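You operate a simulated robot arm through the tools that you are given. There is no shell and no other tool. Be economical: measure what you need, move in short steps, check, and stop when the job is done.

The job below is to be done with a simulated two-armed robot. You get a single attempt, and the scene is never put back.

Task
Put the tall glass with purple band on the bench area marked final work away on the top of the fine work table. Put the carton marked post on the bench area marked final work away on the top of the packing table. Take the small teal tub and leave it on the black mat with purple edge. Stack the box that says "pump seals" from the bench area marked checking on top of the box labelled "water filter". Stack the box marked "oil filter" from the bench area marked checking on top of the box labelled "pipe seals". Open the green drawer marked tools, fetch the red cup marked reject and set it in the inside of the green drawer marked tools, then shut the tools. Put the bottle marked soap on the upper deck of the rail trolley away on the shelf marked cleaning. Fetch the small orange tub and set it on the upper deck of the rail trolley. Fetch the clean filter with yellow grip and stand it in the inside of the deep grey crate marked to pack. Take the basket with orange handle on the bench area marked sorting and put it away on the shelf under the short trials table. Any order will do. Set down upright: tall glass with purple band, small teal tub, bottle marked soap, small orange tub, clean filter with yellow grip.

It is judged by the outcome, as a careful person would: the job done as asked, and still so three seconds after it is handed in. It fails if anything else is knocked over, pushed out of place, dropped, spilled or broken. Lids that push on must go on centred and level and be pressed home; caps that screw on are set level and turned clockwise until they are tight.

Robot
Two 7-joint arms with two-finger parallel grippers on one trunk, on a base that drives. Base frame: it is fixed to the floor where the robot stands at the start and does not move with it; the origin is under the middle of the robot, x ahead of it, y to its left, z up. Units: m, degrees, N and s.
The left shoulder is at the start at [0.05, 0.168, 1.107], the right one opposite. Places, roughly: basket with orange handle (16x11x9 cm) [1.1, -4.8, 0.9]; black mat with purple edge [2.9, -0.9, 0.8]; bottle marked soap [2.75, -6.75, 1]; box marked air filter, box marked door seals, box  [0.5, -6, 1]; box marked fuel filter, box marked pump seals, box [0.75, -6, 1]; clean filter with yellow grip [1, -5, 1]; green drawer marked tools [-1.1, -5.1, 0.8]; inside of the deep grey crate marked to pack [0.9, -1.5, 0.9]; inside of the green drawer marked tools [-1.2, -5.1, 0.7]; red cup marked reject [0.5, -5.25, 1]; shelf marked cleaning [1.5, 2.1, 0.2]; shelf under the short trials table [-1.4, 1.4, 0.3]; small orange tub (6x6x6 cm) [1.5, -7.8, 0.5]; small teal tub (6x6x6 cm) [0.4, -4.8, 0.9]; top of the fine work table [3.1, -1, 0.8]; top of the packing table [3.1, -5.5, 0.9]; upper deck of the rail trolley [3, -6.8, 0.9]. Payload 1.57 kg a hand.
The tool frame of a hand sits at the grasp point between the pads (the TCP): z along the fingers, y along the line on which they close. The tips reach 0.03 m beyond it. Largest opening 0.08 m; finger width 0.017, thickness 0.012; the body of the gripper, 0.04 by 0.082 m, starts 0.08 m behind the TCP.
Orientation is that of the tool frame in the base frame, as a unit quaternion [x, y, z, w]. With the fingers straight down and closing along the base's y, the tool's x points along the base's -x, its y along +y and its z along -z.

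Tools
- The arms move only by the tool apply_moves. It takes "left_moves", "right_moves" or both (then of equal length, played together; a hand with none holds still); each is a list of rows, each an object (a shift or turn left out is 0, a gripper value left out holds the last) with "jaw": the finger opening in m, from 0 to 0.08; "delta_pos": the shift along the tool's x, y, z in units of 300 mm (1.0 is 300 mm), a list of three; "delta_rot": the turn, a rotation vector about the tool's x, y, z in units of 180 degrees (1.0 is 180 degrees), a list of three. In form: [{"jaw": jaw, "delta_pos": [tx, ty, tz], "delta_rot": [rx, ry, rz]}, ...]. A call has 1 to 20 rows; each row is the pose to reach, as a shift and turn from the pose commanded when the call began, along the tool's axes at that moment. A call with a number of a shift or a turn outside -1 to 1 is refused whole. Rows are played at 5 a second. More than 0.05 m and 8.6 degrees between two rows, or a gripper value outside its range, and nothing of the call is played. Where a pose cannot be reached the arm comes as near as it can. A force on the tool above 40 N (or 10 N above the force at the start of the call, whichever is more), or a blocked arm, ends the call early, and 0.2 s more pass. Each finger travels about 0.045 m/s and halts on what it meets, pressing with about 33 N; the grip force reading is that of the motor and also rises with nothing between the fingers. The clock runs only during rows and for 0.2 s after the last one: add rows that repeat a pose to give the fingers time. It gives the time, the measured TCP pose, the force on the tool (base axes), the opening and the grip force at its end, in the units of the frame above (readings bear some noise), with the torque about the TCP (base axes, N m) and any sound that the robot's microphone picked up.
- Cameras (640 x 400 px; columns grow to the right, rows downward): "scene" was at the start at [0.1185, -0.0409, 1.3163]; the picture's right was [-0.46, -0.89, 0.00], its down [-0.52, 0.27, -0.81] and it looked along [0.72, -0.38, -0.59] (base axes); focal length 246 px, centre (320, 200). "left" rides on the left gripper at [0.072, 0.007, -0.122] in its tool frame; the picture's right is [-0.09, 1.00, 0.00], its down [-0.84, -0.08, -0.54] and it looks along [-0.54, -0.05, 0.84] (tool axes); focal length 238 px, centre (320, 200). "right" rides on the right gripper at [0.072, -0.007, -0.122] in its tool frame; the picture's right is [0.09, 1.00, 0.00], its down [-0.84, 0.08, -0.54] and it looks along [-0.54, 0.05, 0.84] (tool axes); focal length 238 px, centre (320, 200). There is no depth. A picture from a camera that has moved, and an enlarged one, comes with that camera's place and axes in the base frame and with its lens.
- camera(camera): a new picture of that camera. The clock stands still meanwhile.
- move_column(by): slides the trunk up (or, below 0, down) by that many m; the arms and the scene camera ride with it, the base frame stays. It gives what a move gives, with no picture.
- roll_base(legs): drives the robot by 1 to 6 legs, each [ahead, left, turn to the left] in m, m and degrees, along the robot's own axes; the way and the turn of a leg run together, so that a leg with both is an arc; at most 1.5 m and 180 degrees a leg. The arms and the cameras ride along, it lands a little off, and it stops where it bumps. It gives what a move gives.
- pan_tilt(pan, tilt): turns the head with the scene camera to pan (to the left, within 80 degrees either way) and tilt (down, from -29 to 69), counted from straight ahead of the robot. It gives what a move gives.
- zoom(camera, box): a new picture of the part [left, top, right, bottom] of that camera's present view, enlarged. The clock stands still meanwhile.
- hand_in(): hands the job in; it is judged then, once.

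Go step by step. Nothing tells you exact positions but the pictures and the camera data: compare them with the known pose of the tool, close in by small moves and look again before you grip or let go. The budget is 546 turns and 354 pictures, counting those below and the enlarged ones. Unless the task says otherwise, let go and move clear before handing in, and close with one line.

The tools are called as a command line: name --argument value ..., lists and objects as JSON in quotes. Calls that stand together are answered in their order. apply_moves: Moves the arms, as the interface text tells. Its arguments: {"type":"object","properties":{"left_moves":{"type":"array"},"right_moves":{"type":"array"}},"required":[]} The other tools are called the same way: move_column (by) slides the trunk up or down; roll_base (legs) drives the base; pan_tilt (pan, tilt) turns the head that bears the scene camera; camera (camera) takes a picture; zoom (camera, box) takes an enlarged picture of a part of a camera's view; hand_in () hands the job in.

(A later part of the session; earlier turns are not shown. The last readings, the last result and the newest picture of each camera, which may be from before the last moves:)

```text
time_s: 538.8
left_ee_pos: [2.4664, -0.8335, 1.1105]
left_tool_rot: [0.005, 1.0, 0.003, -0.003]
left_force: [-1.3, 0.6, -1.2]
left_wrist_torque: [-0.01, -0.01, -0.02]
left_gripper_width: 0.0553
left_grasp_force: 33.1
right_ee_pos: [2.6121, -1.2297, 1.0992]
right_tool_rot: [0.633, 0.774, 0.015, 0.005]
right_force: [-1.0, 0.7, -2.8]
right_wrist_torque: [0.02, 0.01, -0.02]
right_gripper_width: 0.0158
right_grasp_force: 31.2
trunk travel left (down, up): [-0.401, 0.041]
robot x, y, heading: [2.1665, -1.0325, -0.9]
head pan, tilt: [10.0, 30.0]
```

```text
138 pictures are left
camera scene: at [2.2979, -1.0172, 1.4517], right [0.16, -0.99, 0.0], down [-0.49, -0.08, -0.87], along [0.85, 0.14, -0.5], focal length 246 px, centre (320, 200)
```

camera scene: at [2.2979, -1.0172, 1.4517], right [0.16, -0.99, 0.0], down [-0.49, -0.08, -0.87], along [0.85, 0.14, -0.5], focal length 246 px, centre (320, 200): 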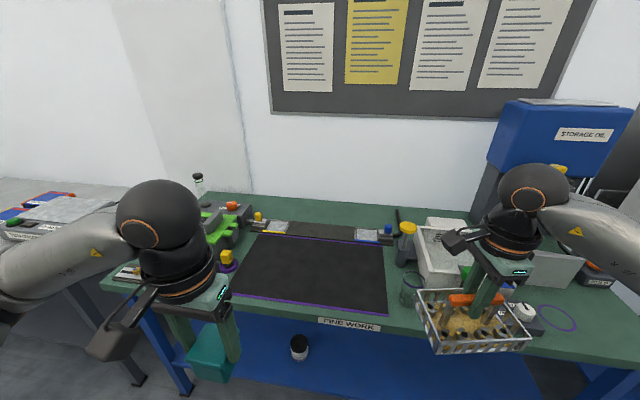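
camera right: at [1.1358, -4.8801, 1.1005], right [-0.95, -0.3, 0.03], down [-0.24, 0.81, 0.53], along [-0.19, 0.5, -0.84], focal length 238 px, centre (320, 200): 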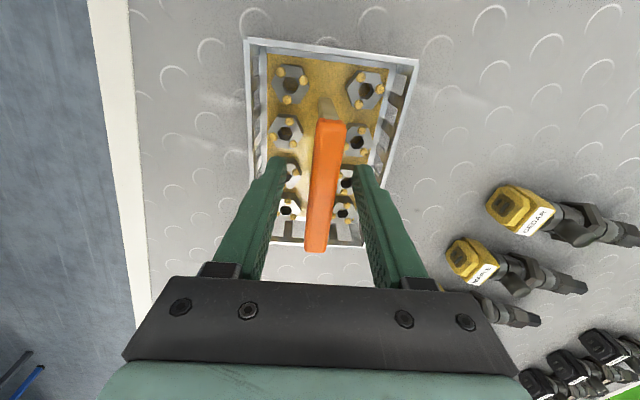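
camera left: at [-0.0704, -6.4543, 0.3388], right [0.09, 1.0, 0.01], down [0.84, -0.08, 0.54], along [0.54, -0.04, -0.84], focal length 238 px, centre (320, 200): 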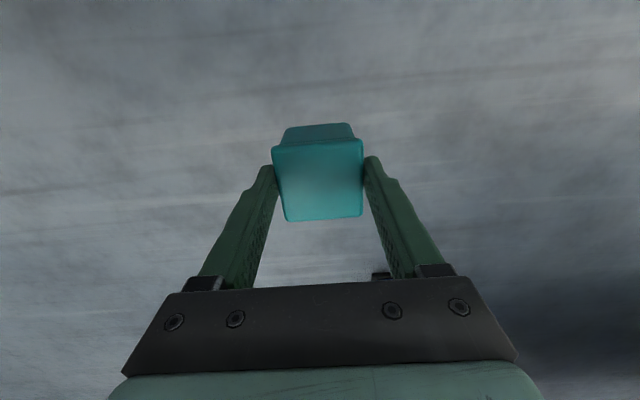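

apply_moves --right_moves '[{"delta_pos": [0, -0.1, -0.05]}, {"delta_pos": [0, -0.2, -0.1]}, {"delta_pos": [0, -0.32, -0.12]}, {"delta_pos": [0, -0.42, -0.12]}]'

roll_base --legs '[[0, 0.1, 0.8], [0.23, 0, 0]]'

apply_moves --left_moves '[{"delta_pos": [-0.13, 0, 0]}, {"delta_pos": [-0.26, 0, 0.05]}, {"delta_pos": [-0.4, 0, 0.1]}, {"delta_pos": [-0.53, 0, 0.18]}, {"delta_pos": [-0.65, 0, 0.26]}, {"delta_pos": [-0.65, 0, 0.4]}, {"delta_pos": [-0.65, 0, 0.5]}, {"delta_pos": [-0.65, 0, 0.5]}]'

camera --camera "left"

camera --camera "scene"

```text
time_s: 539.8
left_ee_pos: [2.4661, -0.8338, 1.1116]
left_tool_rot: [0.006, 1.0, 0.003, -0.003]
left_force: [0.0, -0.3, -2.6]
left_wrist_torque: [0.01, 0.01, 0.02]
left_gripper_width: 0.055
left_grasp_force: 32.8
right_ee_pos: [2.486, -1.2574, 1.1318]
right_tool_rot: [0.633, 0.774, 0.015, 0.005]
right_force: [0.4, -0.6, -3.5]
right_wrist_torque: [0.03, 0.01, -0.01]
right_gripper_width: 0.0158
right_grasp_force: 31.3
trunk travel left (down, up): [-0.401, 0.041]
robot x, y, heading: [2.1643, -1.0308, -1.0]
head pan, tilt: [10.0, 30.0]
```

```text
time_s: 542.2
left_ee_pos: [2.6952, -0.7302, 1.111]
left_tool_rot: [-0.002, 1.0, 0.003, -0.002]
left_force: [0.3, 0.1, -1.0]
left_wrist_torque: [-0.04, 0.03, -0.01]
left_gripper_width: 0.055
left_grasp_force: 32.7
right_ee_pos: [2.7228, -1.1532, 1.1327]
right_tool_rot: [0.626, 0.779, 0.015, 0.004]
right_force: [-0.1, 0.8, -3.0]
right_wrist_torque: [-0.02, 0.02, -0.01]
right_gripper_width: 0.0159
right_grasp_force: 31.1
trunk travel left (down, up): [-0.401, 0.041]
robot x, y, heading: [2.3997, -0.934, 0.0]
head pan, tilt: [10.0, 30.0]
```

```text
time_s: 544.0
left_ee_pos: [2.8899, -0.7289, 0.9586]
left_tool_rot: [-0.001, 1.0, 0.003, -0.002]
left_force: [-0.4, 0.0, -0.9]
left_wrist_torque: [0.01, 0.0, -0.01]
left_gripper_width: 0.0551
left_grasp_force: 32.7
right_ee_pos: [2.7225, -1.1533, 1.1323]
right_tool_rot: [0.627, 0.779, 0.014, 0.005]
right_force: [-0.3, -0.3, -3.0]
right_wrist_torque: [-0.01, -0.01, -0.04]
right_gripper_width: 0.0156
right_grasp_force: 31.3
trunk travel left (down, up): [-0.401, 0.041]
robot x, y, heading: [2.398, -0.9329, -0.0]
head pan, tilt: [10.0, 30.0]
```

```text
137 pictures are left
camera left: at [2.818, -0.724, 1.0816], right [0.09, 1.0, 0.01], down [0.84, -0.08, 0.54], along [0.54, -0.04, -0.84], focal length 238 px, centre (320, 200)
```

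left: 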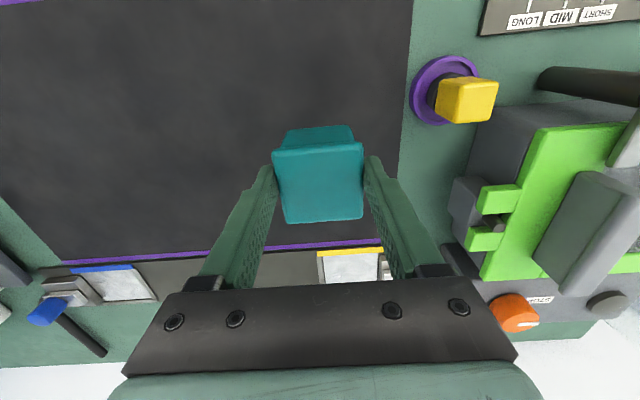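

```text
136 pictures are left
camera scene: at [2.5295, -0.9155, 1.4518], right [0.17, -0.98, 0.0], down [-0.49, -0.09, -0.87], along [0.85, 0.15, -0.5], focal length 246 px, centre (320, 200)
```

scene: 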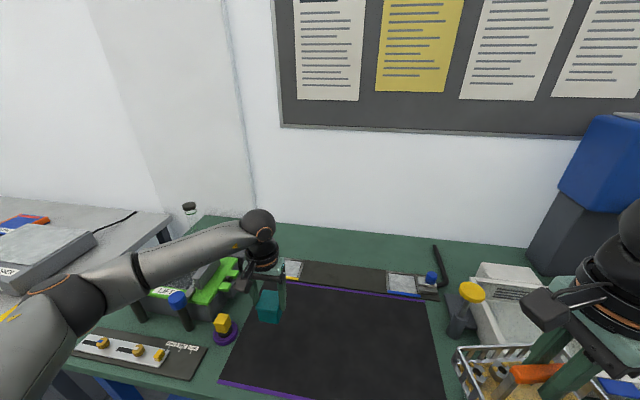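

apply_moves --left_moves '[{"delta_pos": [0, -0.08, 0.05]}, {"delta_pos": [0, -0.167, 0.1]}, {"delta_pos": [0, -0.167, 0.18]}, {"delta_pos": [0, -0.167, 0.26]}, {"delta_pos": [0, -0.167, 0.26]}]'

apply_moves --left_moves '[{"delta_pos": [0, 0, 0.012]}, {"delta_pos": [0, 0, 0.024]}, {"delta_pos": [0, 0, 0.034]}, {"delta_pos": [0, 0, 0.034]}]'

```text
time_s: 545.2
left_ee_pos: [2.891, -0.7785, 0.8862]
left_tool_rot: [-0.002, 1.0, 0.003, 0.001]
left_force: [-5.5, 5.0, 26.5]
left_wrist_torque: [0.12, 0.13, 0.07]
left_gripper_width: 0.0555
left_grasp_force: 33.0
right_ee_pos: [2.7195, -1.1528, 1.1332]
right_tool_rot: [0.627, 0.779, 0.015, 0.007]
right_force: [0.3, 0.7, -3.4]
right_wrist_torque: [0.02, 0.02, 0.02]
right_gripper_width: 0.0156
right_grasp_force: 31.0
trunk travel left (down, up): [-0.401, 0.041]
robot x, y, heading: [2.3986, -0.9322, 0.2]
head pan, tilt: [10.0, 30.0]
```

```text
time_s: 546.2
left_ee_pos: [2.8912, -0.7789, 0.8749]
left_tool_rot: [-0.003, 1.0, 0.002, 0.001]
left_force: [3.5, 6.3, 26.8]
left_wrist_torque: [0.06, -0.1, 0.06]
left_gripper_width: 0.055
left_grasp_force: 32.7
right_ee_pos: [2.7211, -1.1523, 1.1331]
right_tool_rot: [0.626, 0.779, 0.015, 0.006]
right_force: [0.7, 0.7, -2.3]
right_wrist_torque: [0.01, -0.01, -0.01]
right_gripper_width: 0.0157
right_grasp_force: 31.0
trunk travel left (down, up): [-0.401, 0.041]
robot x, y, heading: [2.4005, -0.9334, 0.3]
head pan, tilt: [10.0, 30.0]
```

apply_moves --left_moves '[{"delta_pos": [0, 0, -0.015]}, {"delta_pos": [0, 0, -0.015], "jaw": 0.065}, {"delta_pos": [0, 0, -0.015], "jaw": 0.08}, {"delta_pos": [0, 0, -0.015], "jaw": 0.08}]'

apply_moves --left_moves '[{"delta_pos": [0, 0, -0.06]}, {"delta_pos": [0, 0, -0.15]}, {"delta_pos": [0, 0, -0.28]}, {"delta_pos": [0, 0, -0.4]}, {"delta_pos": [0, 0, -0.53]}, {"delta_pos": [0, 0, -0.65]}]'

camera --camera "left"

```text
time_s: 547.2
left_ee_pos: [2.8888, -0.7799, 0.8754]
left_tool_rot: [-0.002, 1.0, 0.004, -0.002]
left_force: [0.5, 0.5, 0.3]
left_wrist_torque: [0.0, -0.04, -0.03]
left_gripper_width: 0.0801
left_grasp_force: 0.0
right_ee_pos: [2.7224, -1.1528, 1.133]
right_tool_rot: [0.627, 0.779, 0.015, 0.005]
right_force: [1.3, -0.7, -2.8]
right_wrist_torque: [-0.04, 0.02, 0.01]
right_gripper_width: 0.0159
right_grasp_force: 31.3
trunk travel left (down, up): [-0.401, 0.041]
robot x, y, heading: [2.3996, -0.9289, -0.4]
head pan, tilt: [10.0, 30.0]
```

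```text
time_s: 548.6
left_ee_pos: [2.8886, -0.7768, 1.0722]
left_tool_rot: [-0.002, 1.0, 0.004, -0.003]
left_force: [0.5, 1.1, -0.4]
left_wrist_torque: [0.01, 0.0, -0.01]
left_gripper_width: 0.0798
left_grasp_force: 0.0
right_ee_pos: [2.7225, -1.1532, 1.1326]
right_tool_rot: [0.627, 0.779, 0.016, 0.005]
right_force: [0.9, 0.4, -3.5]
right_wrist_torque: [0.02, 0.02, 0.0]
right_gripper_width: 0.0157
right_grasp_force: 31.8
trunk travel left (down, up): [-0.401, 0.041]
robot x, y, heading: [2.4, -0.9273, -0.1]
head pan, tilt: [10.0, 30.0]
```

```text
135 pictures are left
camera left: at [2.818, -0.7722, 1.1955], right [0.09, 1.0, 0.01], down [0.84, -0.08, 0.54], along [0.54, -0.04, -0.84], focal length 238 px, centre (320, 200)
```

left: 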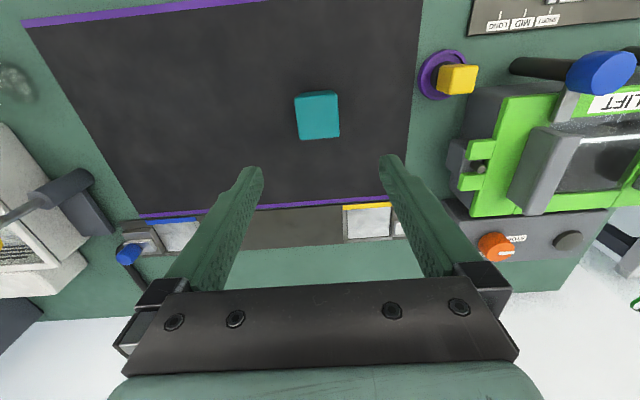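

The teal tub is on the mat. Next is the basket, so I'll drive around toward the short trials table.

roll_base --legs '[[-0.4, 0, 0], [0, 1.0, 0], [0, 1.05, 0], [0, 0, 90], [0, 0, 90]]'

pan_tilt --pan 0 --tilt 20

camera --camera "scene"

```text
time_s: 568.4
left_ee_pos: [1.5278, 0.9927, 1.0728]
left_tool_rot: [1.0, -0.025, 0.003, 0.004]
left_force: [-0.4, 0.8, -1.0]
left_wrist_torque: [-0.03, 0.01, 0.01]
left_gripper_width: 0.0801
left_grasp_force: 0.0
right_ee_pos: [1.7145, 1.3588, 1.133]
right_tool_rot: [0.762, -0.648, -0.006, 0.014]
right_force: [0.5, 0.1, -3.6]
right_wrist_torque: [0.0, -0.01, -0.02]
right_gripper_width: 0.0159
right_grasp_force: 31.3
trunk travel left (down, up): [-0.401, 0.041]
robot x, y, heading: [2.025, 1.1174, 176.5]
head pan, tilt: [10.0, 30.0]
```

```text
time_s: 569.2
left_ee_pos: [1.5276, 0.9915, 1.0722]
left_tool_rot: [1.0, -0.027, 0.002, 0.004]
left_force: [0.4, 0.7, -0.2]
left_wrist_torque: [-0.01, 0.0, -0.01]
left_gripper_width: 0.0801
left_grasp_force: 0.0
right_ee_pos: [1.7157, 1.3584, 1.1321]
right_tool_rot: [0.762, -0.647, -0.005, 0.016]
right_force: [0.0, -0.6, -3.0]
right_wrist_torque: [0.02, 0.01, 0.05]
right_gripper_width: 0.0158
right_grasp_force: 31.9
trunk travel left (down, up): [-0.401, 0.041]
robot x, y, heading: [2.0277, 1.1191, 177.0]
head pan, tilt: [0.0, 20.0]
```

```text
134 pictures are left
camera scene: at [1.8935, 1.1264, 1.4678], right [0.05, 1.0, 0.0], down [0.34, -0.02, -0.94], along [-0.94, 0.05, -0.34], focal length 246 px, centre (320, 200)
```

scene: 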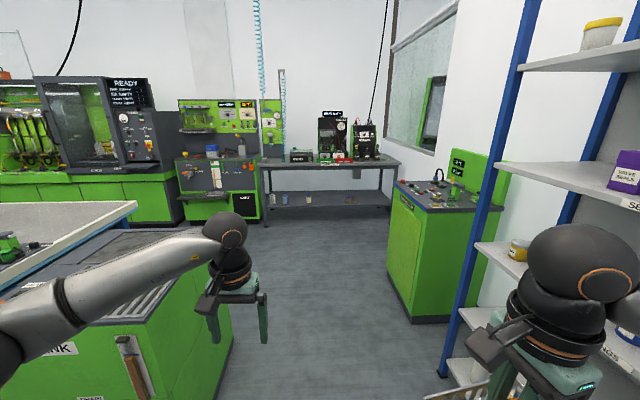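

roll_base --legs '[[1.3, 0.0, 3], [0.9, 0.0, 0]]'

pan_tilt --pan -5 --tilt 32

camera --camera "scene"

```text
time_s: 580.1
left_ee_pos: [-0.6746, 1.0684, 1.0708]
left_tool_rot: [1.0, -0.016, 0.003, 0.004]
left_force: [-0.4, 0.3, -0.6]
left_wrist_torque: [-0.01, 0.0, 0.02]
left_gripper_width: 0.0796
left_grasp_force: 0.0
right_ee_pos: [-0.4943, 1.4392, 1.1321]
right_tool_rot: [0.767, -0.641, -0.005, 0.015]
right_force: [-0.2, -1.3, -3.1]
right_wrist_torque: [-0.06, 0.0, -0.01]
right_gripper_width: 0.016
right_grasp_force: 31.7
trunk travel left (down, up): [-0.401, 0.041]
robot x, y, heading: [-0.1826, 1.2021, 177.8]
head pan, tilt: [0.0, 20.0]
```

```text
time_s: 580.8
left_ee_pos: [-0.6744, 1.0684, 1.0733]
left_tool_rot: [1.0, -0.017, 0.003, 0.003]
left_force: [0.1, 0.3, 0.0]
left_wrist_torque: [-0.05, 0.01, 0.02]
left_gripper_width: 0.0803
left_grasp_force: 0.1
right_ee_pos: [-0.4929, 1.4393, 1.1325]
right_tool_rot: [0.767, -0.641, -0.004, 0.015]
right_force: [0.1, -0.1, -2.9]
right_wrist_torque: [-0.08, 0.01, -0.02]
right_gripper_width: 0.0159
right_grasp_force: 31.4
trunk travel left (down, up): [-0.401, 0.041]
robot x, y, heading: [-0.1757, 1.2056, 177.8]
head pan, tilt: [-5.0, 32.0]
```

```text
133 pictures are left
camera scene: at [-0.3073, 1.2172, 1.4487], right [0.12, 0.99, 0.0], down [0.53, -0.07, -0.85], along [-0.84, 0.1, -0.53], focal length 246 px, centre (320, 200)
```

scene: 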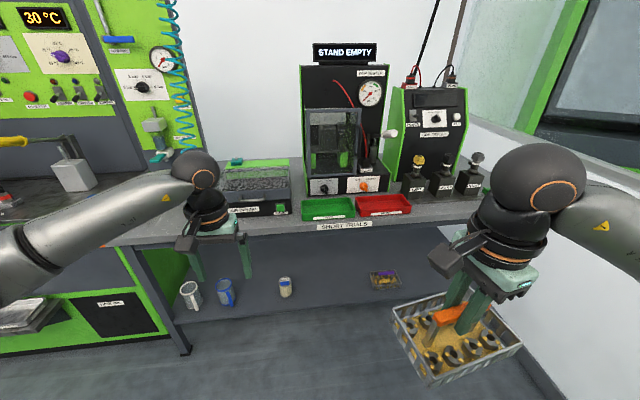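

The shelf under the table is free around (-1.13, 1.40). I'll lower the basket in front of it first.

move_column --by -0.395

apply_moves --right_moves '[{"delta_pos": [0, 0.05, 0.12]}, {"delta_pos": [0, 0.1, 0.25]}, {"delta_pos": [0, 0.15, 0.38]}, {"delta_pos": [0, 0.2, 0.51]}, {"delta_pos": [0, 0.25, 0.64]}, {"delta_pos": [0, 0.3, 0.77]}, {"delta_pos": [0, 0.35, 0.9]}, {"delta_pos": [0, 0.35, 0.9]}]'

camera --camera "scene"

```text
time_s: 584.6
left_ee_pos: [-0.6746, 1.0688, 0.6777]
left_tool_rot: [1.0, -0.016, 0.002, 0.003]
left_force: [0.1, -0.2, 0.5]
left_wrist_torque: [-0.01, -0.01, 0.01]
left_gripper_width: 0.0799
left_grasp_force: 0.1
right_ee_pos: [-0.4922, 1.4379, 0.736]
right_tool_rot: [0.767, -0.641, -0.005, 0.015]
right_force: [0.4, 0.4, -3.7]
right_wrist_torque: [-0.02, 0.0, 0.0]
right_gripper_width: 0.016
right_grasp_force: 31.6
trunk travel left (down, up): [-0.006, 0.436]
robot x, y, heading: [-0.1801, 1.2056, 178.0]
head pan, tilt: [-5.0, 32.0]
```

```text
time_s: 586.4
left_ee_pos: [-0.6741, 1.0686, 0.6767]
left_tool_rot: [1.0, -0.016, 0.002, 0.004]
left_force: [-0.7, 0.0, -0.4]
left_wrist_torque: [-0.01, 0.0, -0.01]
left_gripper_width: 0.08
left_grasp_force: 0.1
right_ee_pos: [-0.6038, 1.4157, 0.4693]
right_tool_rot: [0.767, -0.641, -0.005, 0.014]
right_force: [0.9, 0.2, -3.1]
right_wrist_torque: [-0.01, -0.02, -0.03]
right_gripper_width: 0.0158
right_grasp_force: 31.5
trunk travel left (down, up): [-0.006, 0.436]
robot x, y, heading: [-0.1781, 1.2064, 177.9]
head pan, tilt: [-5.0, 32.0]
```

```text
132 pictures are left
camera scene: at [-0.3074, 1.2172, 1.0536], right [0.12, 0.99, 0.0], down [0.53, -0.07, -0.85], along [-0.84, 0.1, -0.53], focal length 246 px, centre (320, 200)
```

scene: 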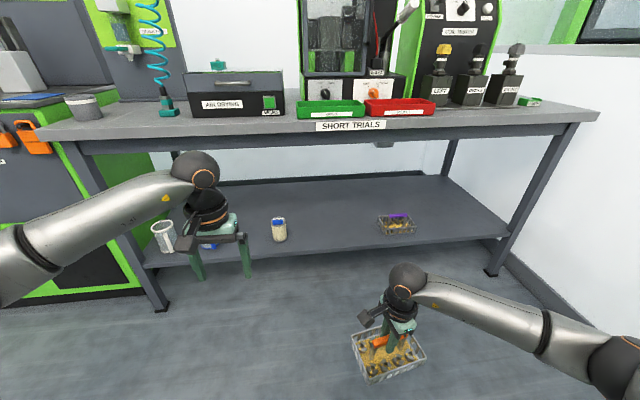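

apply_moves --right_moves '[{"delta_pos": [0, 0.08, -0.05]}, {"delta_pos": [0, 0.16, -0.1]}, {"delta_pos": [0, 0.25, -0.1]}, {"delta_pos": [0, 0.25, -0.1]}]'

roll_base --legs '[[0.2, 0.02, 0]]'

camera --camera "scene"

camera --camera "right"

```text
time_s: 587.4
left_ee_pos: [-0.6742, 1.0672, 0.6763]
left_tool_rot: [1.0, -0.016, 0.003, 0.003]
left_force: [-0.8, 0.3, -0.3]
left_wrist_torque: [-0.05, -0.03, -0.03]
left_gripper_width: 0.0799
left_grasp_force: 0.0
right_ee_pos: [-0.6765, 1.4021, 0.5044]
right_tool_rot: [0.768, -0.641, -0.006, 0.015]
right_force: [-0.2, -0.8, -2.9]
right_wrist_torque: [-0.01, 0.02, 0.01]
right_gripper_width: 0.0162
right_grasp_force: 30.8
trunk travel left (down, up): [-0.006, 0.436]
robot x, y, heading: [-0.1772, 1.2062, 177.7]
head pan, tilt: [-5.0, 32.0]
```

```text
time_s: 589.0
left_ee_pos: [-0.8751, 1.0564, 0.6766]
left_tool_rot: [1.0, -0.018, 0.003, 0.003]
left_force: [0.3, 0.0, 0.8]
left_wrist_torque: [0.02, 0.02, 0.03]
left_gripper_width: 0.0798
left_grasp_force: 0.0
right_ee_pos: [-0.8753, 1.3907, 0.5027]
right_tool_rot: [0.766, -0.642, -0.005, 0.014]
right_force: [-1.1, -0.5, -2.9]
right_wrist_torque: [-0.05, 0.0, 0.0]
right_gripper_width: 0.0157
right_grasp_force: 30.8
trunk travel left (down, up): [-0.006, 0.436]
robot x, y, heading: [-0.3771, 1.1922, 177.7]
head pan, tilt: [-5.0, 32.0]
```

```text
131 pictures are left
camera scene: at [-0.5066, 1.2047, 1.0536], right [0.13, 0.99, 0.0], down [0.53, -0.07, -0.85], along [-0.84, 0.11, -0.53], focal length 246 px, centre (320, 200)
```

scene: 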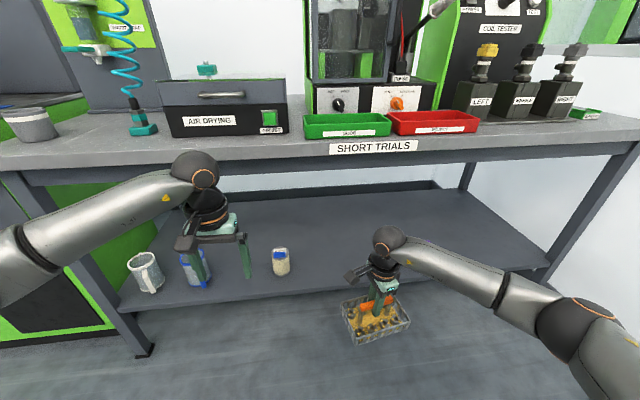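

```text
130 pictures are left
camera right: at [-0.8527, 1.3229, 0.626], right [-0.96, -0.27, 0.03], down [-0.21, 0.82, 0.53], along [-0.17, 0.51, -0.84], focal length 238 px, centre (320, 200)
```

right: 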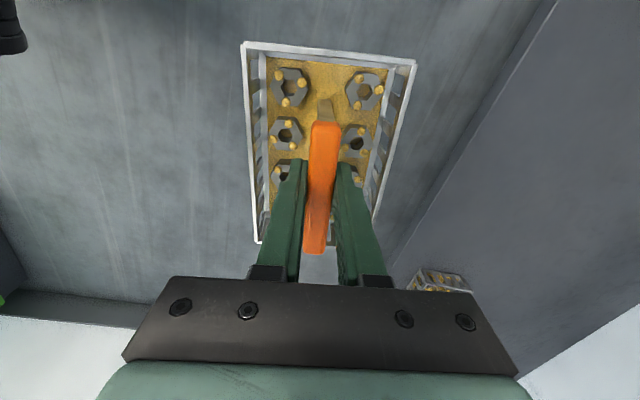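

apply_moves --left_moves '[{"delta_pos": [0.15, 0, 0]}, {"delta_pos": [0.3, 0, 0]}, {"delta_pos": [0.45, 0, 0]}, {"delta_pos": [0.6, 0, 0]}, {"delta_pos": [0.75, 0, 0]}, {"delta_pos": [0.85, 0, 0]}]'

roll_base --legs '[[0.18, 0.0, 2]]'

camera --camera "right"

camera --camera "scene"

```text
time_s: 590.4
left_ee_pos: [-0.6263, 1.0512, 0.6823]
left_tool_rot: [1.0, -0.017, 0.002, 0.004]
left_force: [-0.2, -0.7, -0.3]
left_wrist_torque: [0.0, 0.0, 0.01]
left_gripper_width: 0.0801
left_grasp_force: 0.1
left hand out of reach, approached as far as the arm can: row 6
right_ee_pos: [-0.8745, 1.3913, 0.5028]
right_tool_rot: [0.767, -0.642, -0.005, 0.015]
right_force: [-0.6, -0.9, -2.6]
right_wrist_torque: [-0.01, 0.0, 0.04]
right_gripper_width: 0.0154
right_grasp_force: 31.5
trunk travel left (down, up): [-0.006, 0.436]
robot x, y, heading: [-0.3784, 1.1904, 177.6]
head pan, tilt: [-5.0, 32.0]
```

```text
time_s: 591.9
left_ee_pos: [-0.8023, 1.0477, 0.6823]
left_tool_rot: [1.0, -0.002, 0.003, 0.003]
left_force: [0.2, 0.7, 0.4]
left_wrist_torque: [-0.01, 0.02, -0.01]
left_gripper_width: 0.0799
left_grasp_force: 0.1
right_ee_pos: [-1.0606, 1.3786, 0.5037]
right_tool_rot: [0.777, -0.63, -0.005, 0.014]
right_force: [-0.4, -0.1, -2.5]
right_wrist_torque: [-0.02, -0.02, 0.01]
right_gripper_width: 0.0159
right_grasp_force: 31.4
trunk travel left (down, up): [-0.006, 0.436]
robot x, y, heading: [-0.5589, 1.1952, 179.4]
head pan, tilt: [-5.0, 32.0]
```

```text
129 pictures are left
camera right: at [-1.0358, 1.3116, 0.6259], right [-0.95, -0.3, 0.03], down [-0.23, 0.81, 0.53], along [-0.18, 0.5, -0.84], focal length 238 px, centre (320, 200)
```

right: 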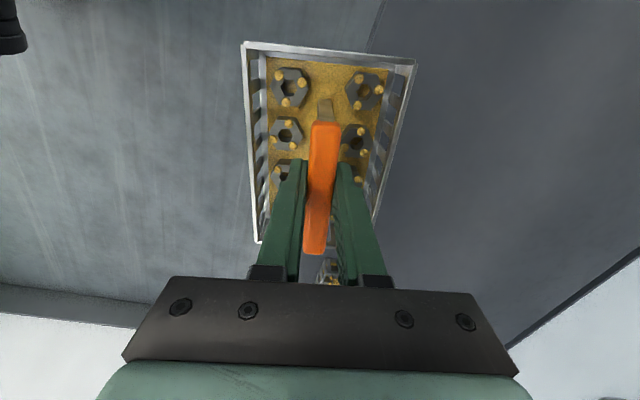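

```text
128 pictures are left
camera scene: at [-0.6861, 1.2046, 1.0536], right [0.09, 1.0, 0.0], down [0.53, -0.05, -0.85], along [-0.84, 0.08, -0.53], focal length 246 px, centre (320, 200)
```

scene: 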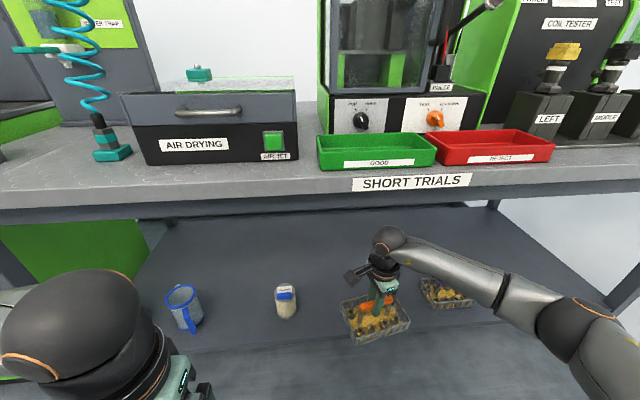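

apply_moves --left_moves '[{"delta_pos": [0, 0, 0.14]}, {"delta_pos": [0, 0, 0.28]}, {"delta_pos": [0, 0, 0.42]}, {"delta_pos": [0, 0, 0.56]}, {"delta_pos": [0, 0, 0.7]}, {"delta_pos": [0, 0, 0.8]}, {"delta_pos": [0, 0, 0.8]}]'

roll_base --legs '[[0.14, -0.02, 0]]'

camera --camera "right"

```text
time_s: 592.8
left_ee_pos: [-0.8089, 1.0514, 0.5533]
left_tool_rot: [1.0, 0.002, -0.004, -0.004]
left_force: [-2.5, -0.5, 0.4]
left_wrist_torque: [0.01, -0.38, -0.01]
left_gripper_width: 0.08
left_grasp_force: 0.1
left hand out of reach, approached as far as the arm can: row 1, 2
right_ee_pos: [-1.0619, 1.378, 0.5034]
right_tool_rot: [0.777, -0.629, -0.004, 0.014]
right_force: [-1.3, -0.4, -3.3]
right_wrist_torque: [-0.06, -0.04, -0.01]
right_gripper_width: 0.0156
right_grasp_force: 30.8
trunk travel left (down, up): [-0.006, 0.436]
robot x, y, heading: [-0.5584, 1.1947, 179.6]
head pan, tilt: [-5.0, 32.0]
stopped in row 4 (left hand): the force on the tool passed its limit (the readings are from after the stop); the commanded pose is now the measured one
```

```text
time_s: 594.1
left_ee_pos: [-0.9496, 1.0731, 0.5521]
left_tool_rot: [1.0, 0.002, -0.004, -0.004]
left_force: [-6.2, -0.6, 3.4]
left_wrist_torque: [0.03, -1.01, -0.05]
left_gripper_width: 0.08
left_grasp_force: 0.1
right_ee_pos: [-1.2024, 1.4007, 0.5026]
right_tool_rot: [0.777, -0.63, -0.005, 0.015]
right_force: [1.7, 0.2, -2.1]
right_wrist_torque: [-0.03, 0.01, -0.02]
right_gripper_width: 0.0158
right_grasp_force: 31.4
trunk travel left (down, up): [-0.006, 0.436]
robot x, y, heading: [-0.6984, 1.2131, 179.5]
head pan, tilt: [-5.0, 32.0]
```

```text
127 pictures are left
camera right: at [-1.1766, 1.3334, 0.6258], right [-0.96, -0.29, 0.03], down [-0.23, 0.81, 0.53], along [-0.18, 0.5, -0.84], focal length 238 px, centre (320, 200)
```

right: 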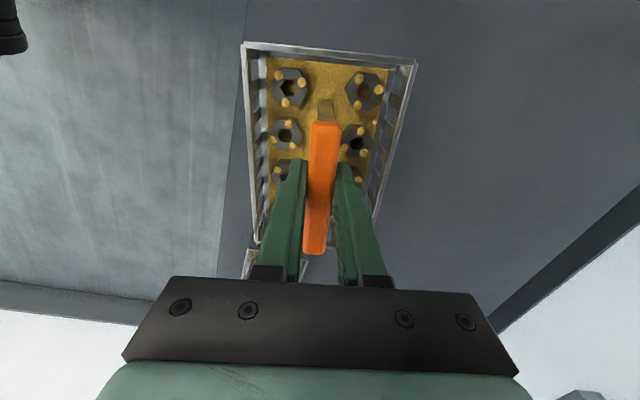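

apply_moves --right_moves '[{"delta_pos": [0, 0.05, 0.03]}, {"delta_pos": [0, 0.1, 0.06]}, {"delta_pos": [0, 0.1, 0.1]}, {"delta_pos": [0, 0.1, 0.14]}, {"delta_pos": [0, 0.1, 0.14]}]'

camera --camera "scene"

```text
time_s: 595.3
left_ee_pos: [-0.9508, 1.0732, 0.5539]
left_tool_rot: [1.0, 0.002, -0.004, -0.004]
left_force: [-1.9, -0.3, 1.9]
left_wrist_torque: [0.04, -0.57, -0.03]
left_gripper_width: 0.0801
left_grasp_force: 0.0
right_ee_pos: [-1.2323, 1.3957, 0.4616]
right_tool_rot: [0.777, -0.63, -0.006, 0.014]
right_force: [0.3, -0.1, -2.7]
right_wrist_torque: [-0.03, 0.0, -0.01]
right_gripper_width: 0.0159
right_grasp_force: 31.3
trunk travel left (down, up): [-0.006, 0.436]
robot x, y, heading: [-0.6996, 1.2202, 179.6]
head pan, tilt: [-5.0, 32.0]
```

```text
126 pictures are left
camera scene: at [-0.8274, 1.2258, 1.0536], right [0.1, 1.0, 0.0], down [0.53, -0.05, -0.85], along [-0.84, 0.08, -0.53], focal length 246 px, centre (320, 200)
```

scene: 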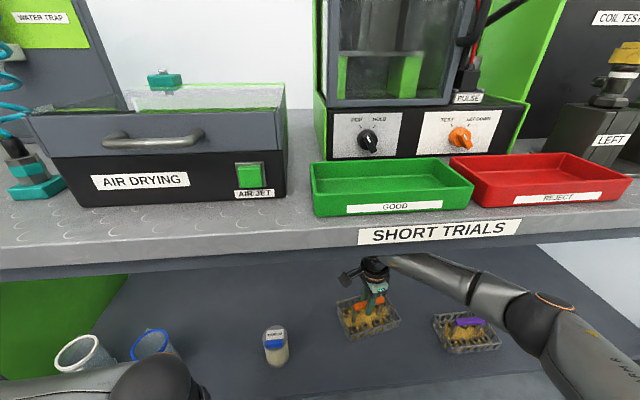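

apply_moves --right_moves '[{"delta_pos": [0, 0, 0.03]}, {"delta_pos": [0, 0, 0.05]}, {"delta_pos": [0, 0, 0.065]}, {"delta_pos": [0, 0, 0.08]}, {"delta_pos": [0, 0, 0.08]}]'

apply_moves --right_moves '[{"delta_pos": [0, 0, 0.015]}, {"delta_pos": [0, 0, 0.03]}, {"delta_pos": [0, 0, 0.045]}, {"delta_pos": [0, 0, 0.045]}]'

```text
time_s: 596.5
left_ee_pos: [-0.9497, 1.0724, 0.5529]
left_tool_rot: [1.0, 0.002, -0.004, -0.005]
left_force: [-3.5, 0.2, 3.4]
left_wrist_torque: [-0.05, -0.66, 0.0]
left_gripper_width: 0.08
left_grasp_force: 0.1
right_ee_pos: [-1.2311, 1.3925, 0.4372]
right_tool_rot: [0.776, -0.63, -0.006, 0.014]
right_force: [0.0, 0.5, -2.5]
right_wrist_torque: [-0.06, -0.01, 0.02]
right_gripper_width: 0.016
right_grasp_force: 31.7
trunk travel left (down, up): [-0.006, 0.436]
robot x, y, heading: [-0.6966, 1.2181, 179.5]
head pan, tilt: [-5.0, 32.0]
```

```text
time_s: 597.5
left_ee_pos: [-0.9493, 1.0735, 0.5525]
left_tool_rot: [1.0, 0.002, -0.004, -0.004]
left_force: [-4.2, 0.0, 2.9]
left_wrist_torque: [-0.04, -0.73, 0.04]
left_gripper_width: 0.08
left_grasp_force: 0.1
right_ee_pos: [-1.2322, 1.3937, 0.4243]
right_tool_rot: [0.776, -0.63, -0.005, 0.015]
right_force: [0.4, -0.1, -3.0]
right_wrist_torque: [-0.04, -0.01, -0.03]
right_gripper_width: 0.0154
right_grasp_force: 31.5
trunk travel left (down, up): [-0.006, 0.436]
robot x, y, heading: [-0.6966, 1.2165, 179.5]
head pan, tilt: [-5.0, 32.0]
```

apply_moves --right_moves '[{"delta_pos": [0, 0, 0.018]}, {"delta_pos": [0, 0, 0.035]}, {"delta_pos": [0, 0, 0.05]}, {"delta_pos": [0, 0, 0.065]}, {"delta_pos": [0, 0, 0.065]}]'

camera --camera "right"

```text
time_s: 598.7
left_ee_pos: [-0.9502, 1.0737, 0.5527]
left_tool_rot: [1.0, 0.002, -0.004, -0.004]
left_force: [-4.3, 0.3, 2.3]
left_wrist_torque: [0.0, -0.72, 0.0]
left_gripper_width: 0.0798
left_grasp_force: 0.1
right_ee_pos: [-1.2327, 1.3915, 0.4042]
right_tool_rot: [0.776, -0.63, -0.005, 0.015]
right_force: [0.3, -0.2, -2.2]
right_wrist_torque: [-0.04, -0.01, 0.0]
right_gripper_width: 0.016
right_grasp_force: 31.7
trunk travel left (down, up): [-0.006, 0.436]
robot x, y, heading: [-0.6992, 1.22, 179.7]
head pan, tilt: [-5.0, 32.0]
```

```text
125 pictures are left
camera right: at [-1.208, 1.3249, 0.5271], right [-0.96, -0.29, 0.03], down [-0.23, 0.81, 0.53], along [-0.18, 0.5, -0.84], focal length 238 px, centre (320, 200)
```

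right: 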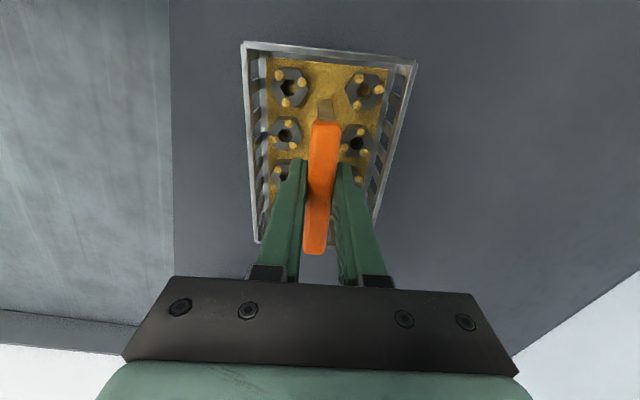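

apply_moves --right_moves '[{"delta_pos": [0, 0, 0.015]}, {"delta_pos": [0, 0, 0.03]}, {"delta_pos": [0, 0, 0.045]}, {"delta_pos": [0, 0, 0.06]}, {"delta_pos": [0, 0, 0.06]}]'

apply_moves --right_moves '[{"delta_pos": [0, 0, 0.015]}, {"delta_pos": [0, 0, 0.03]}, {"delta_pos": [0, 0, 0.045]}, {"delta_pos": [0, 0, 0.045]}]'

```text
time_s: 599.9
left_ee_pos: [-0.9503, 1.0729, 0.5522]
left_tool_rot: [1.0, 0.002, -0.004, -0.004]
left_force: [-4.0, -0.2, 1.8]
left_wrist_torque: [-0.01, -0.76, 0.02]
left_gripper_width: 0.08
left_grasp_force: 0.1
right_ee_pos: [-1.2326, 1.3929, 0.3875]
right_tool_rot: [0.777, -0.629, -0.005, 0.015]
right_force: [0.0, 0.5, -2.9]
right_wrist_torque: [-0.04, -0.02, 0.01]
right_gripper_width: 0.0159
right_grasp_force: 31.7
trunk travel left (down, up): [-0.006, 0.436]
robot x, y, heading: [-0.697, 1.2185, 179.5]
head pan, tilt: [-5.0, 32.0]
```

```text
time_s: 600.9
left_ee_pos: [-0.9496, 1.0734, 0.556]
left_tool_rot: [1.0, 0.002, -0.005, -0.005]
left_force: [-4.3, -0.2, 2.8]
left_wrist_torque: [0.01, -0.77, 0.02]
left_gripper_width: 0.0802
left_grasp_force: 0.1
right_ee_pos: [-1.2356, 1.3923, 0.3768]
right_tool_rot: [0.776, -0.631, -0.008, 0.018]
right_force: [-3.1, 0.6, 22.0]
right_wrist_torque: [0.03, -0.44, -0.08]
right_gripper_width: 0.0166
right_grasp_force: 31.8
trunk travel left (down, up): [-0.006, 0.436]
robot x, y, heading: [-0.6997, 1.2188, 179.8]
head pan, tilt: [-5.0, 32.0]
```

The basket has landed (22 N). I'll ease off, open a little, and lift straight up out of it.

apply_moves --right_moves '[{"delta_pos": [0, 0, -0.01]}, {"delta_pos": [0, 0, -0.01], "jaw": 0.03}, {"delta_pos": [0, 0, -0.01], "jaw": 0.04}, {"delta_pos": [0, 0, -0.01], "jaw": 0.04}]'

apply_moves --right_moves '[{"delta_pos": [0, 0, -0.06]}, {"delta_pos": [0, 0, -0.14]}, {"delta_pos": [0, 0, -0.24]}, {"delta_pos": [0, 0, -0.34]}, {"delta_pos": [0, 0, -0.36]}]'

camera --camera "right"

```text
time_s: 601.9
left_ee_pos: [-0.9499, 1.0727, 0.5536]
left_tool_rot: [1.0, 0.002, -0.004, -0.004]
left_force: [-3.7, -0.3, 2.4]
left_wrist_torque: [0.04, -0.76, 0.0]
left_gripper_width: 0.0801
left_grasp_force: 0.1
right_ee_pos: [-1.2343, 1.3922, 0.3752]
right_tool_rot: [0.777, -0.629, -0.004, 0.014]
right_force: [0.9, 0.3, 0.2]
right_wrist_torque: [0.01, -0.01, -0.02]
right_gripper_width: 0.0399
right_grasp_force: 0.1
trunk travel left (down, up): [-0.006, 0.436]
robot x, y, heading: [-0.7018, 1.2169, 179.8]
head pan, tilt: [-5.0, 32.0]
```

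```text
time_s: 603.1
left_ee_pos: [-0.9498, 1.0734, 0.5539]
left_tool_rot: [1.0, 0.002, -0.005, -0.004]
left_force: [-4.0, 0.6, 2.7]
left_wrist_torque: [-0.01, -0.79, 0.0]
left_gripper_width: 0.08
left_grasp_force: 0.1
right_ee_pos: [-1.2326, 1.3955, 0.486]
right_tool_rot: [0.776, -0.631, -0.005, 0.014]
right_force: [-0.2, 0.1, 0.2]
right_wrist_torque: [-0.02, -0.01, -0.04]
right_gripper_width: 0.0398
right_grasp_force: 0.0
trunk travel left (down, up): [-0.006, 0.436]
robot x, y, heading: [-0.6982, 1.218, 179.5]
head pan, tilt: [-5.0, 32.0]
```

```text
124 pictures are left
camera right: at [-1.2076, 1.3275, 0.6084], right [-0.96, -0.29, 0.03], down [-0.23, 0.81, 0.54], along [-0.18, 0.5, -0.84], focal length 238 px, centre (320, 200)
```

right: 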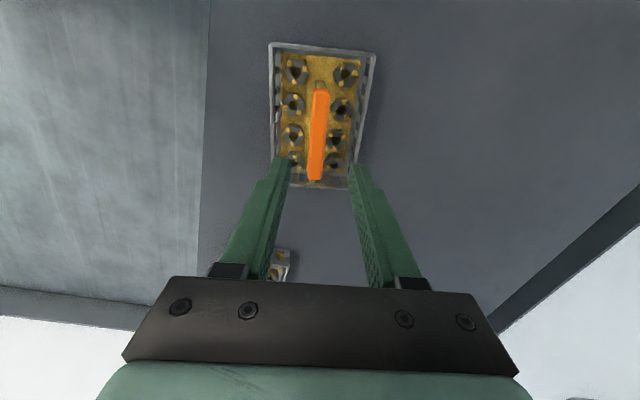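

The basket is on the shelf. I'll back straight out.

roll_base --legs '[[-0.55, 0, 0]]'

move_column --by 0.4

camera --camera "scene"

```text
time_s: 606.3
left_ee_pos: [-0.3963, 1.0681, 0.5525]
left_tool_rot: [1.0, 0.007, -0.004, -0.005]
left_force: [-3.1, 0.4, 2.4]
left_wrist_torque: [-0.04, -0.77, 0.04]
left_gripper_width: 0.0801
left_grasp_force: 0.1
right_ee_pos: [-0.6818, 1.3864, 0.4849]
right_tool_rot: [0.78, -0.625, -0.005, 0.015]
right_force: [0.0, -0.2, 0.1]
right_wrist_torque: [-0.01, -0.02, 0.05]
right_gripper_width: 0.0402
right_grasp_force: 0.1
trunk travel left (down, up): [-0.006, 0.436]
robot x, y, heading: [-0.1448, 1.2148, -179.6]
head pan, tilt: [-5.0, 32.0]
```

```text
time_s: 610.1
left_ee_pos: [-0.3966, 1.0684, 0.9526]
left_tool_rot: [1.0, 0.008, -0.004, -0.005]
left_force: [-3.0, -0.1, -0.1]
left_wrist_torque: [-0.03, -0.47, 0.08]
left_gripper_width: 0.0799
left_grasp_force: 0.1
right_ee_pos: [-0.6817, 1.3862, 0.8853]
right_tool_rot: [0.78, -0.625, -0.005, 0.015]
right_force: [0.8, -0.3, 0.2]
right_wrist_torque: [0.01, -0.03, 0.02]
right_gripper_width: 0.0399
right_grasp_force: 0.0
trunk travel left (down, up): [-0.406, 0.036]
robot x, y, heading: [-0.1478, 1.2186, -179.9]
head pan, tilt: [-5.0, 32.0]
```

```text
123 pictures are left
camera scene: at [-0.2743, 1.2225, 1.4536], right [0.08, 1.0, 0.0], down [0.53, -0.04, -0.85], along [-0.84, 0.07, -0.53], focal length 246 px, centre (320, 200)
```

scene: 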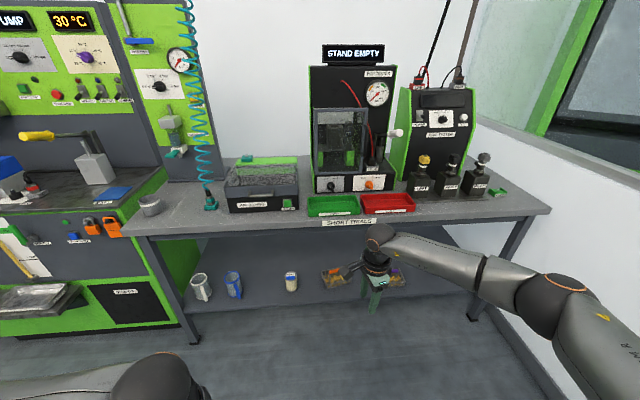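

apply_moves --left_moves '[{"delta_pos": [-0.13, 0, 0]}, {"delta_pos": [-0.26, 0, 0]}, {"delta_pos": [-0.33, 0, -0.1]}, {"delta_pos": [-0.33, 0, -0.25]}, {"delta_pos": [-0.33, 0, -0.4]}]' --right_moves '[{"delta_pos": [0, -0.12, -0.05]}, {"delta_pos": [0, -0.25, -0.15]}, {"delta_pos": [0, -0.38, -0.28]}, {"delta_pos": [0, -0.5, -0.38]}, {"delta_pos": [0, -0.55, -0.5]}]'

apply_moves --right_moves '[{"delta_rot": [0, 0, -0.045]}, {"delta_rot": [0, 0, -0.09]}, {"delta_rot": [0, 0, -0.136]}, {"delta_rot": [0, 0, -0.182]}, {"delta_rot": [0, 0, -0.227]}, {"delta_rot": [0, 0, -0.273]}, {"delta_rot": [0, 0, -0.318]}, {"delta_rot": [0, 0, -0.364]}, {"delta_rot": [0, 0, -0.4]}, {"delta_rot": [0, 0, -0.43]}, {"delta_rot": [0, 0, -0.43]}]'

roll_base --legs '[[0, 0, -90], [0, 0, -90], [0.8, -0.1, 0]]'

pan_tilt --pan 60 --tilt 40

camera --camera "scene"

```text
refused: row 3 steps farther than a row can; nothing moved
```

```text
time_s: 612.5
left_ee_pos: [-0.394, 1.0672, 0.9536]
left_tool_rot: [1.0, 0.008, -0.005, -0.005]
left_force: [-3.4, -0.4, 2.8]
left_wrist_torque: [0.03, -0.63, -0.04]
left_gripper_width: 0.0798
left_grasp_force: 0.0
right_ee_pos: [-0.6817, 1.3879, 0.8858]
right_tool_rot: [1.0, 0.001, -0.013, 0.009]
right_force: [0.7, 0.2, -0.4]
right_wrist_torque: [0.0, -0.03, -0.03]
right_gripper_width: 0.0399
right_grasp_force: 0.1
trunk travel left (down, up): [-0.406, 0.036]
robot x, y, heading: [-0.1439, 1.2144, -180.2]
head pan, tilt: [-5.0, 32.0]
```

```text
time_s: 624.3
left_ee_pos: [0.8834, 1.3399, 0.9529]
left_tool_rot: [-0.04, 0.999, -0.005, 0.005]
left_force: [2.5, 0.8, 2.0]
left_wrist_torque: [-0.11, 0.58, -0.05]
left_gripper_width: 0.0798
left_grasp_force: 0.0
right_ee_pos: [1.1908, 1.0399, 0.8859]
right_tool_rot: [-0.032, 0.999, 0.008, 0.012]
right_force: [-0.1, 0.0, 0.3]
right_wrist_torque: [0.01, -0.01, -0.02]
right_gripper_width: 0.0401
right_grasp_force: 0.1
trunk travel left (down, up): [-0.406, 0.036]
robot x, y, heading: [0.6428, 1.1788, 4.1]
head pan, tilt: [-5.0, 32.0]
```

```text
time_s: 625.6
left_ee_pos: [0.8833, 1.3394, 0.9535]
left_tool_rot: [-0.041, 0.999, -0.005, 0.005]
left_force: [1.6, -0.9, 1.9]
left_wrist_torque: [-0.08, 0.38, -0.04]
left_gripper_width: 0.0802
left_grasp_force: 0.1
right_ee_pos: [1.1897, 1.0404, 0.8857]
right_tool_rot: [-0.032, 0.999, 0.01, 0.013]
right_force: [0.0, 0.2, -0.2]
right_wrist_torque: [0.01, 0.0, 0.0]
right_gripper_width: 0.0401
right_grasp_force: 0.1
trunk travel left (down, up): [-0.406, 0.036]
robot x, y, heading: [0.6462, 1.1756, 3.8]
head pan, tilt: [60.0, 40.0]
```

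```text
122 pictures are left
camera scene: at [0.7222, 1.2553, 1.4414], right [0.9, -0.44, 0.0], down [-0.28, -0.58, -0.77], along [0.34, 0.69, -0.64], focal length 246 px, centre (320, 200)
```

scene: 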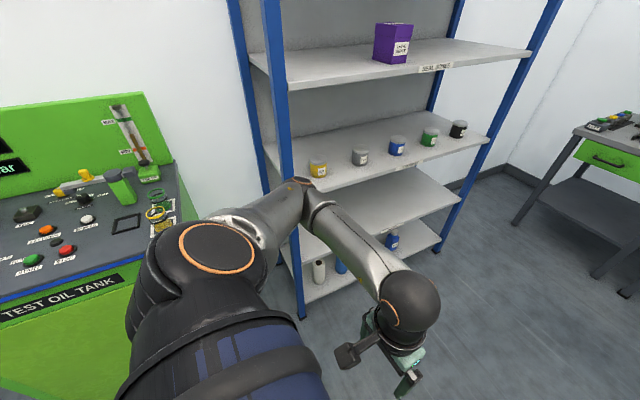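

apply_moves --left_moves '[{"delta_pos": [-0.12, 0, 0]}, {"delta_pos": [-0.24, 0, -0.05]}, {"delta_pos": [-0.33, 0, -0.15]}, {"delta_pos": [-0.33, 0, -0.3]}, {"delta_pos": [-0.33, 0, -0.4]}]'

roll_base --legs '[[0.85, 0, -4]]'

pan_tilt --pan 78 --tilt 45

camera --camera "scene"

```text
time_s: 626.8
left_ee_pos: [0.979, 1.3468, 1.0756]
left_tool_rot: [-0.039, 0.999, -0.004, 0.004]
left_force: [-0.3, 0.1, -0.3]
left_wrist_torque: [0.01, 0.01, 0.02]
left_gripper_width: 0.08
left_grasp_force: 0.1
right_ee_pos: [1.1891, 1.0398, 0.8858]
right_tool_rot: [-0.031, 0.999, 0.009, 0.013]
right_force: [-0.3, 0.1, 0.3]
right_wrist_torque: [0.01, -0.02, -0.03]
right_gripper_width: 0.0398
right_grasp_force: 0.1
trunk travel left (down, up): [-0.406, 0.036]
robot x, y, heading: [0.6444, 1.1776, 3.7]
head pan, tilt: [60.0, 40.0]
```

```text
time_s: 631.3
left_ee_pos: [1.8349, 1.3585, 1.0743]
left_tool_rot: [-0.009, 1.0, -0.005, 0.004]
left_force: [1.2, 0.0, 0.1]
left_wrist_torque: [-0.03, 0.01, -0.01]
left_gripper_width: 0.0802
left_grasp_force: 0.1
right_ee_pos: [2.0258, 1.0379, 0.8856]
right_tool_rot: [-0.001, 1.0, 0.009, 0.013]
right_force: [0.0, -0.8, -0.1]
right_wrist_torque: [0.0, -0.05, 0.0]
right_gripper_width: 0.0401
right_grasp_force: 0.1
trunk travel left (down, up): [-0.406, 0.036]
robot x, y, heading: [1.4918, 1.2052, 0.5]
head pan, tilt: [60.0, 40.0]
```

```text
time_s: 632.1
left_ee_pos: [1.8344, 1.3591, 1.0744]
left_tool_rot: [-0.01, 1.0, -0.005, 0.005]
left_force: [0.2, -0.3, 0.1]
left_wrist_torque: [0.01, -0.01, 0.03]
left_gripper_width: 0.0798
left_grasp_force: 0.1
right_ee_pos: [2.0267, 1.0377, 0.8865]
right_tool_rot: [-0.001, 1.0, 0.009, 0.013]
right_force: [0.5, -0.4, -0.5]
right_wrist_torque: [0.01, 0.0, -0.01]
right_gripper_width: 0.0399
right_grasp_force: 0.0
trunk travel left (down, up): [-0.406, 0.036]
robot x, y, heading: [1.4898, 1.2076, 0.6]
head pan, tilt: [78.0, 45.0]
```

```text
121 pictures are left
camera scene: at [1.5467, 1.2874, 1.4342], right [0.98, -0.2, 0.0], down [-0.14, -0.69, -0.71], along [0.14, 0.69, -0.71], focal length 246 px, centre (320, 200)
```

scene: 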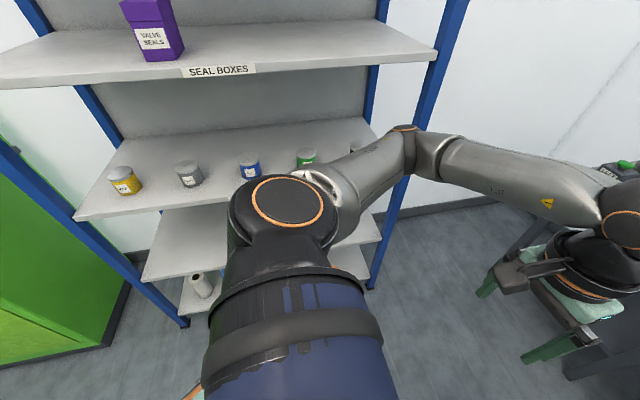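

apply_moves --right_moves '[{"delta_pos": [0.08, 0, -0.1]}, {"delta_pos": [0.16, 0, -0.2]}, {"delta_pos": [0.24, 0, -0.3]}, {"delta_pos": [0.32, 0, -0.4]}, {"delta_pos": [0.4, 0, -0.5]}, {"delta_pos": [0.48, 0, -0.6]}, {"delta_pos": [0.56, 0, -0.7]}]'

roll_base --legs '[[0.55, 0, 0], [0, -1.5, 0], [0, -1.5, 0], [0, -1.5, 0], [0, -1.5, 0]]'

roll_base --legs '[[0, 0, 90], [0, 0, 90]]'

```text
time_s: 633.7
left_ee_pos: [1.8341, 1.3581, 1.0743]
left_tool_rot: [-0.01, 1.0, -0.005, 0.005]
left_force: [0.1, 0.2, -0.7]
left_wrist_torque: [-0.01, 0.01, 0.03]
left_gripper_width: 0.0802
left_grasp_force: 0.2
right_ee_pos: [1.855, 1.0365, 1.0937]
right_tool_rot: [-0.001, 1.0, 0.009, 0.013]
right_force: [1.2, -0.3, -0.5]
right_wrist_torque: [0.02, 0.0, 0.0]
right_gripper_width: 0.04
right_grasp_force: 0.1
trunk travel left (down, up): [-0.406, 0.036]
robot x, y, heading: [1.4884, 1.2036, 0.5]
head pan, tilt: [78.0, 45.0]
```

```text
time_s: 665.1
left_ee_pos: [2.5333, -4.642, 1.0752]
left_tool_rot: [-0.023, 1.0, -0.004, 0.005]
left_force: [0.8, -0.3, -0.6]
left_wrist_torque: [-0.04, -0.01, 0.02]
left_gripper_width: 0.0798
left_grasp_force: 0.2
right_ee_pos: [2.5626, -4.9648, 1.0934]
right_tool_rot: [-0.015, 1.0, 0.008, 0.012]
right_force: [0.2, -0.1, -0.3]
right_wrist_torque: [0.0, -0.01, -0.05]
right_gripper_width: 0.0402
right_grasp_force: 0.0
trunk travel left (down, up): [-0.406, 0.036]
robot x, y, heading: [2.1906, -4.8025, 2.0]
head pan, tilt: [78.0, 45.0]
```

```text
time_s: 673.2
left_ee_pos: [1.8552, -4.9706, 1.0741]
left_tool_rot: [0.999, 0.036, -0.004, -0.004]
left_force: [-0.5, -0.5, -0.5]
left_wrist_torque: [0.0, 0.0, -0.01]
left_gripper_width: 0.08
left_grasp_force: 0.0
right_ee_pos: [1.8171, -4.6518, 1.0942]
right_tool_rot: [0.999, 0.028, -0.013, 0.01]
right_force: [-0.1, 0.8, 0.2]
right_wrist_torque: [0.01, -0.02, -0.01]
right_gripper_width: 0.0399
right_grasp_force: 0.0
trunk travel left (down, up): [-0.406, 0.036]
robot x, y, heading: [2.1928, -4.8052, -176.6]
head pan, tilt: [78.0, 45.0]
```

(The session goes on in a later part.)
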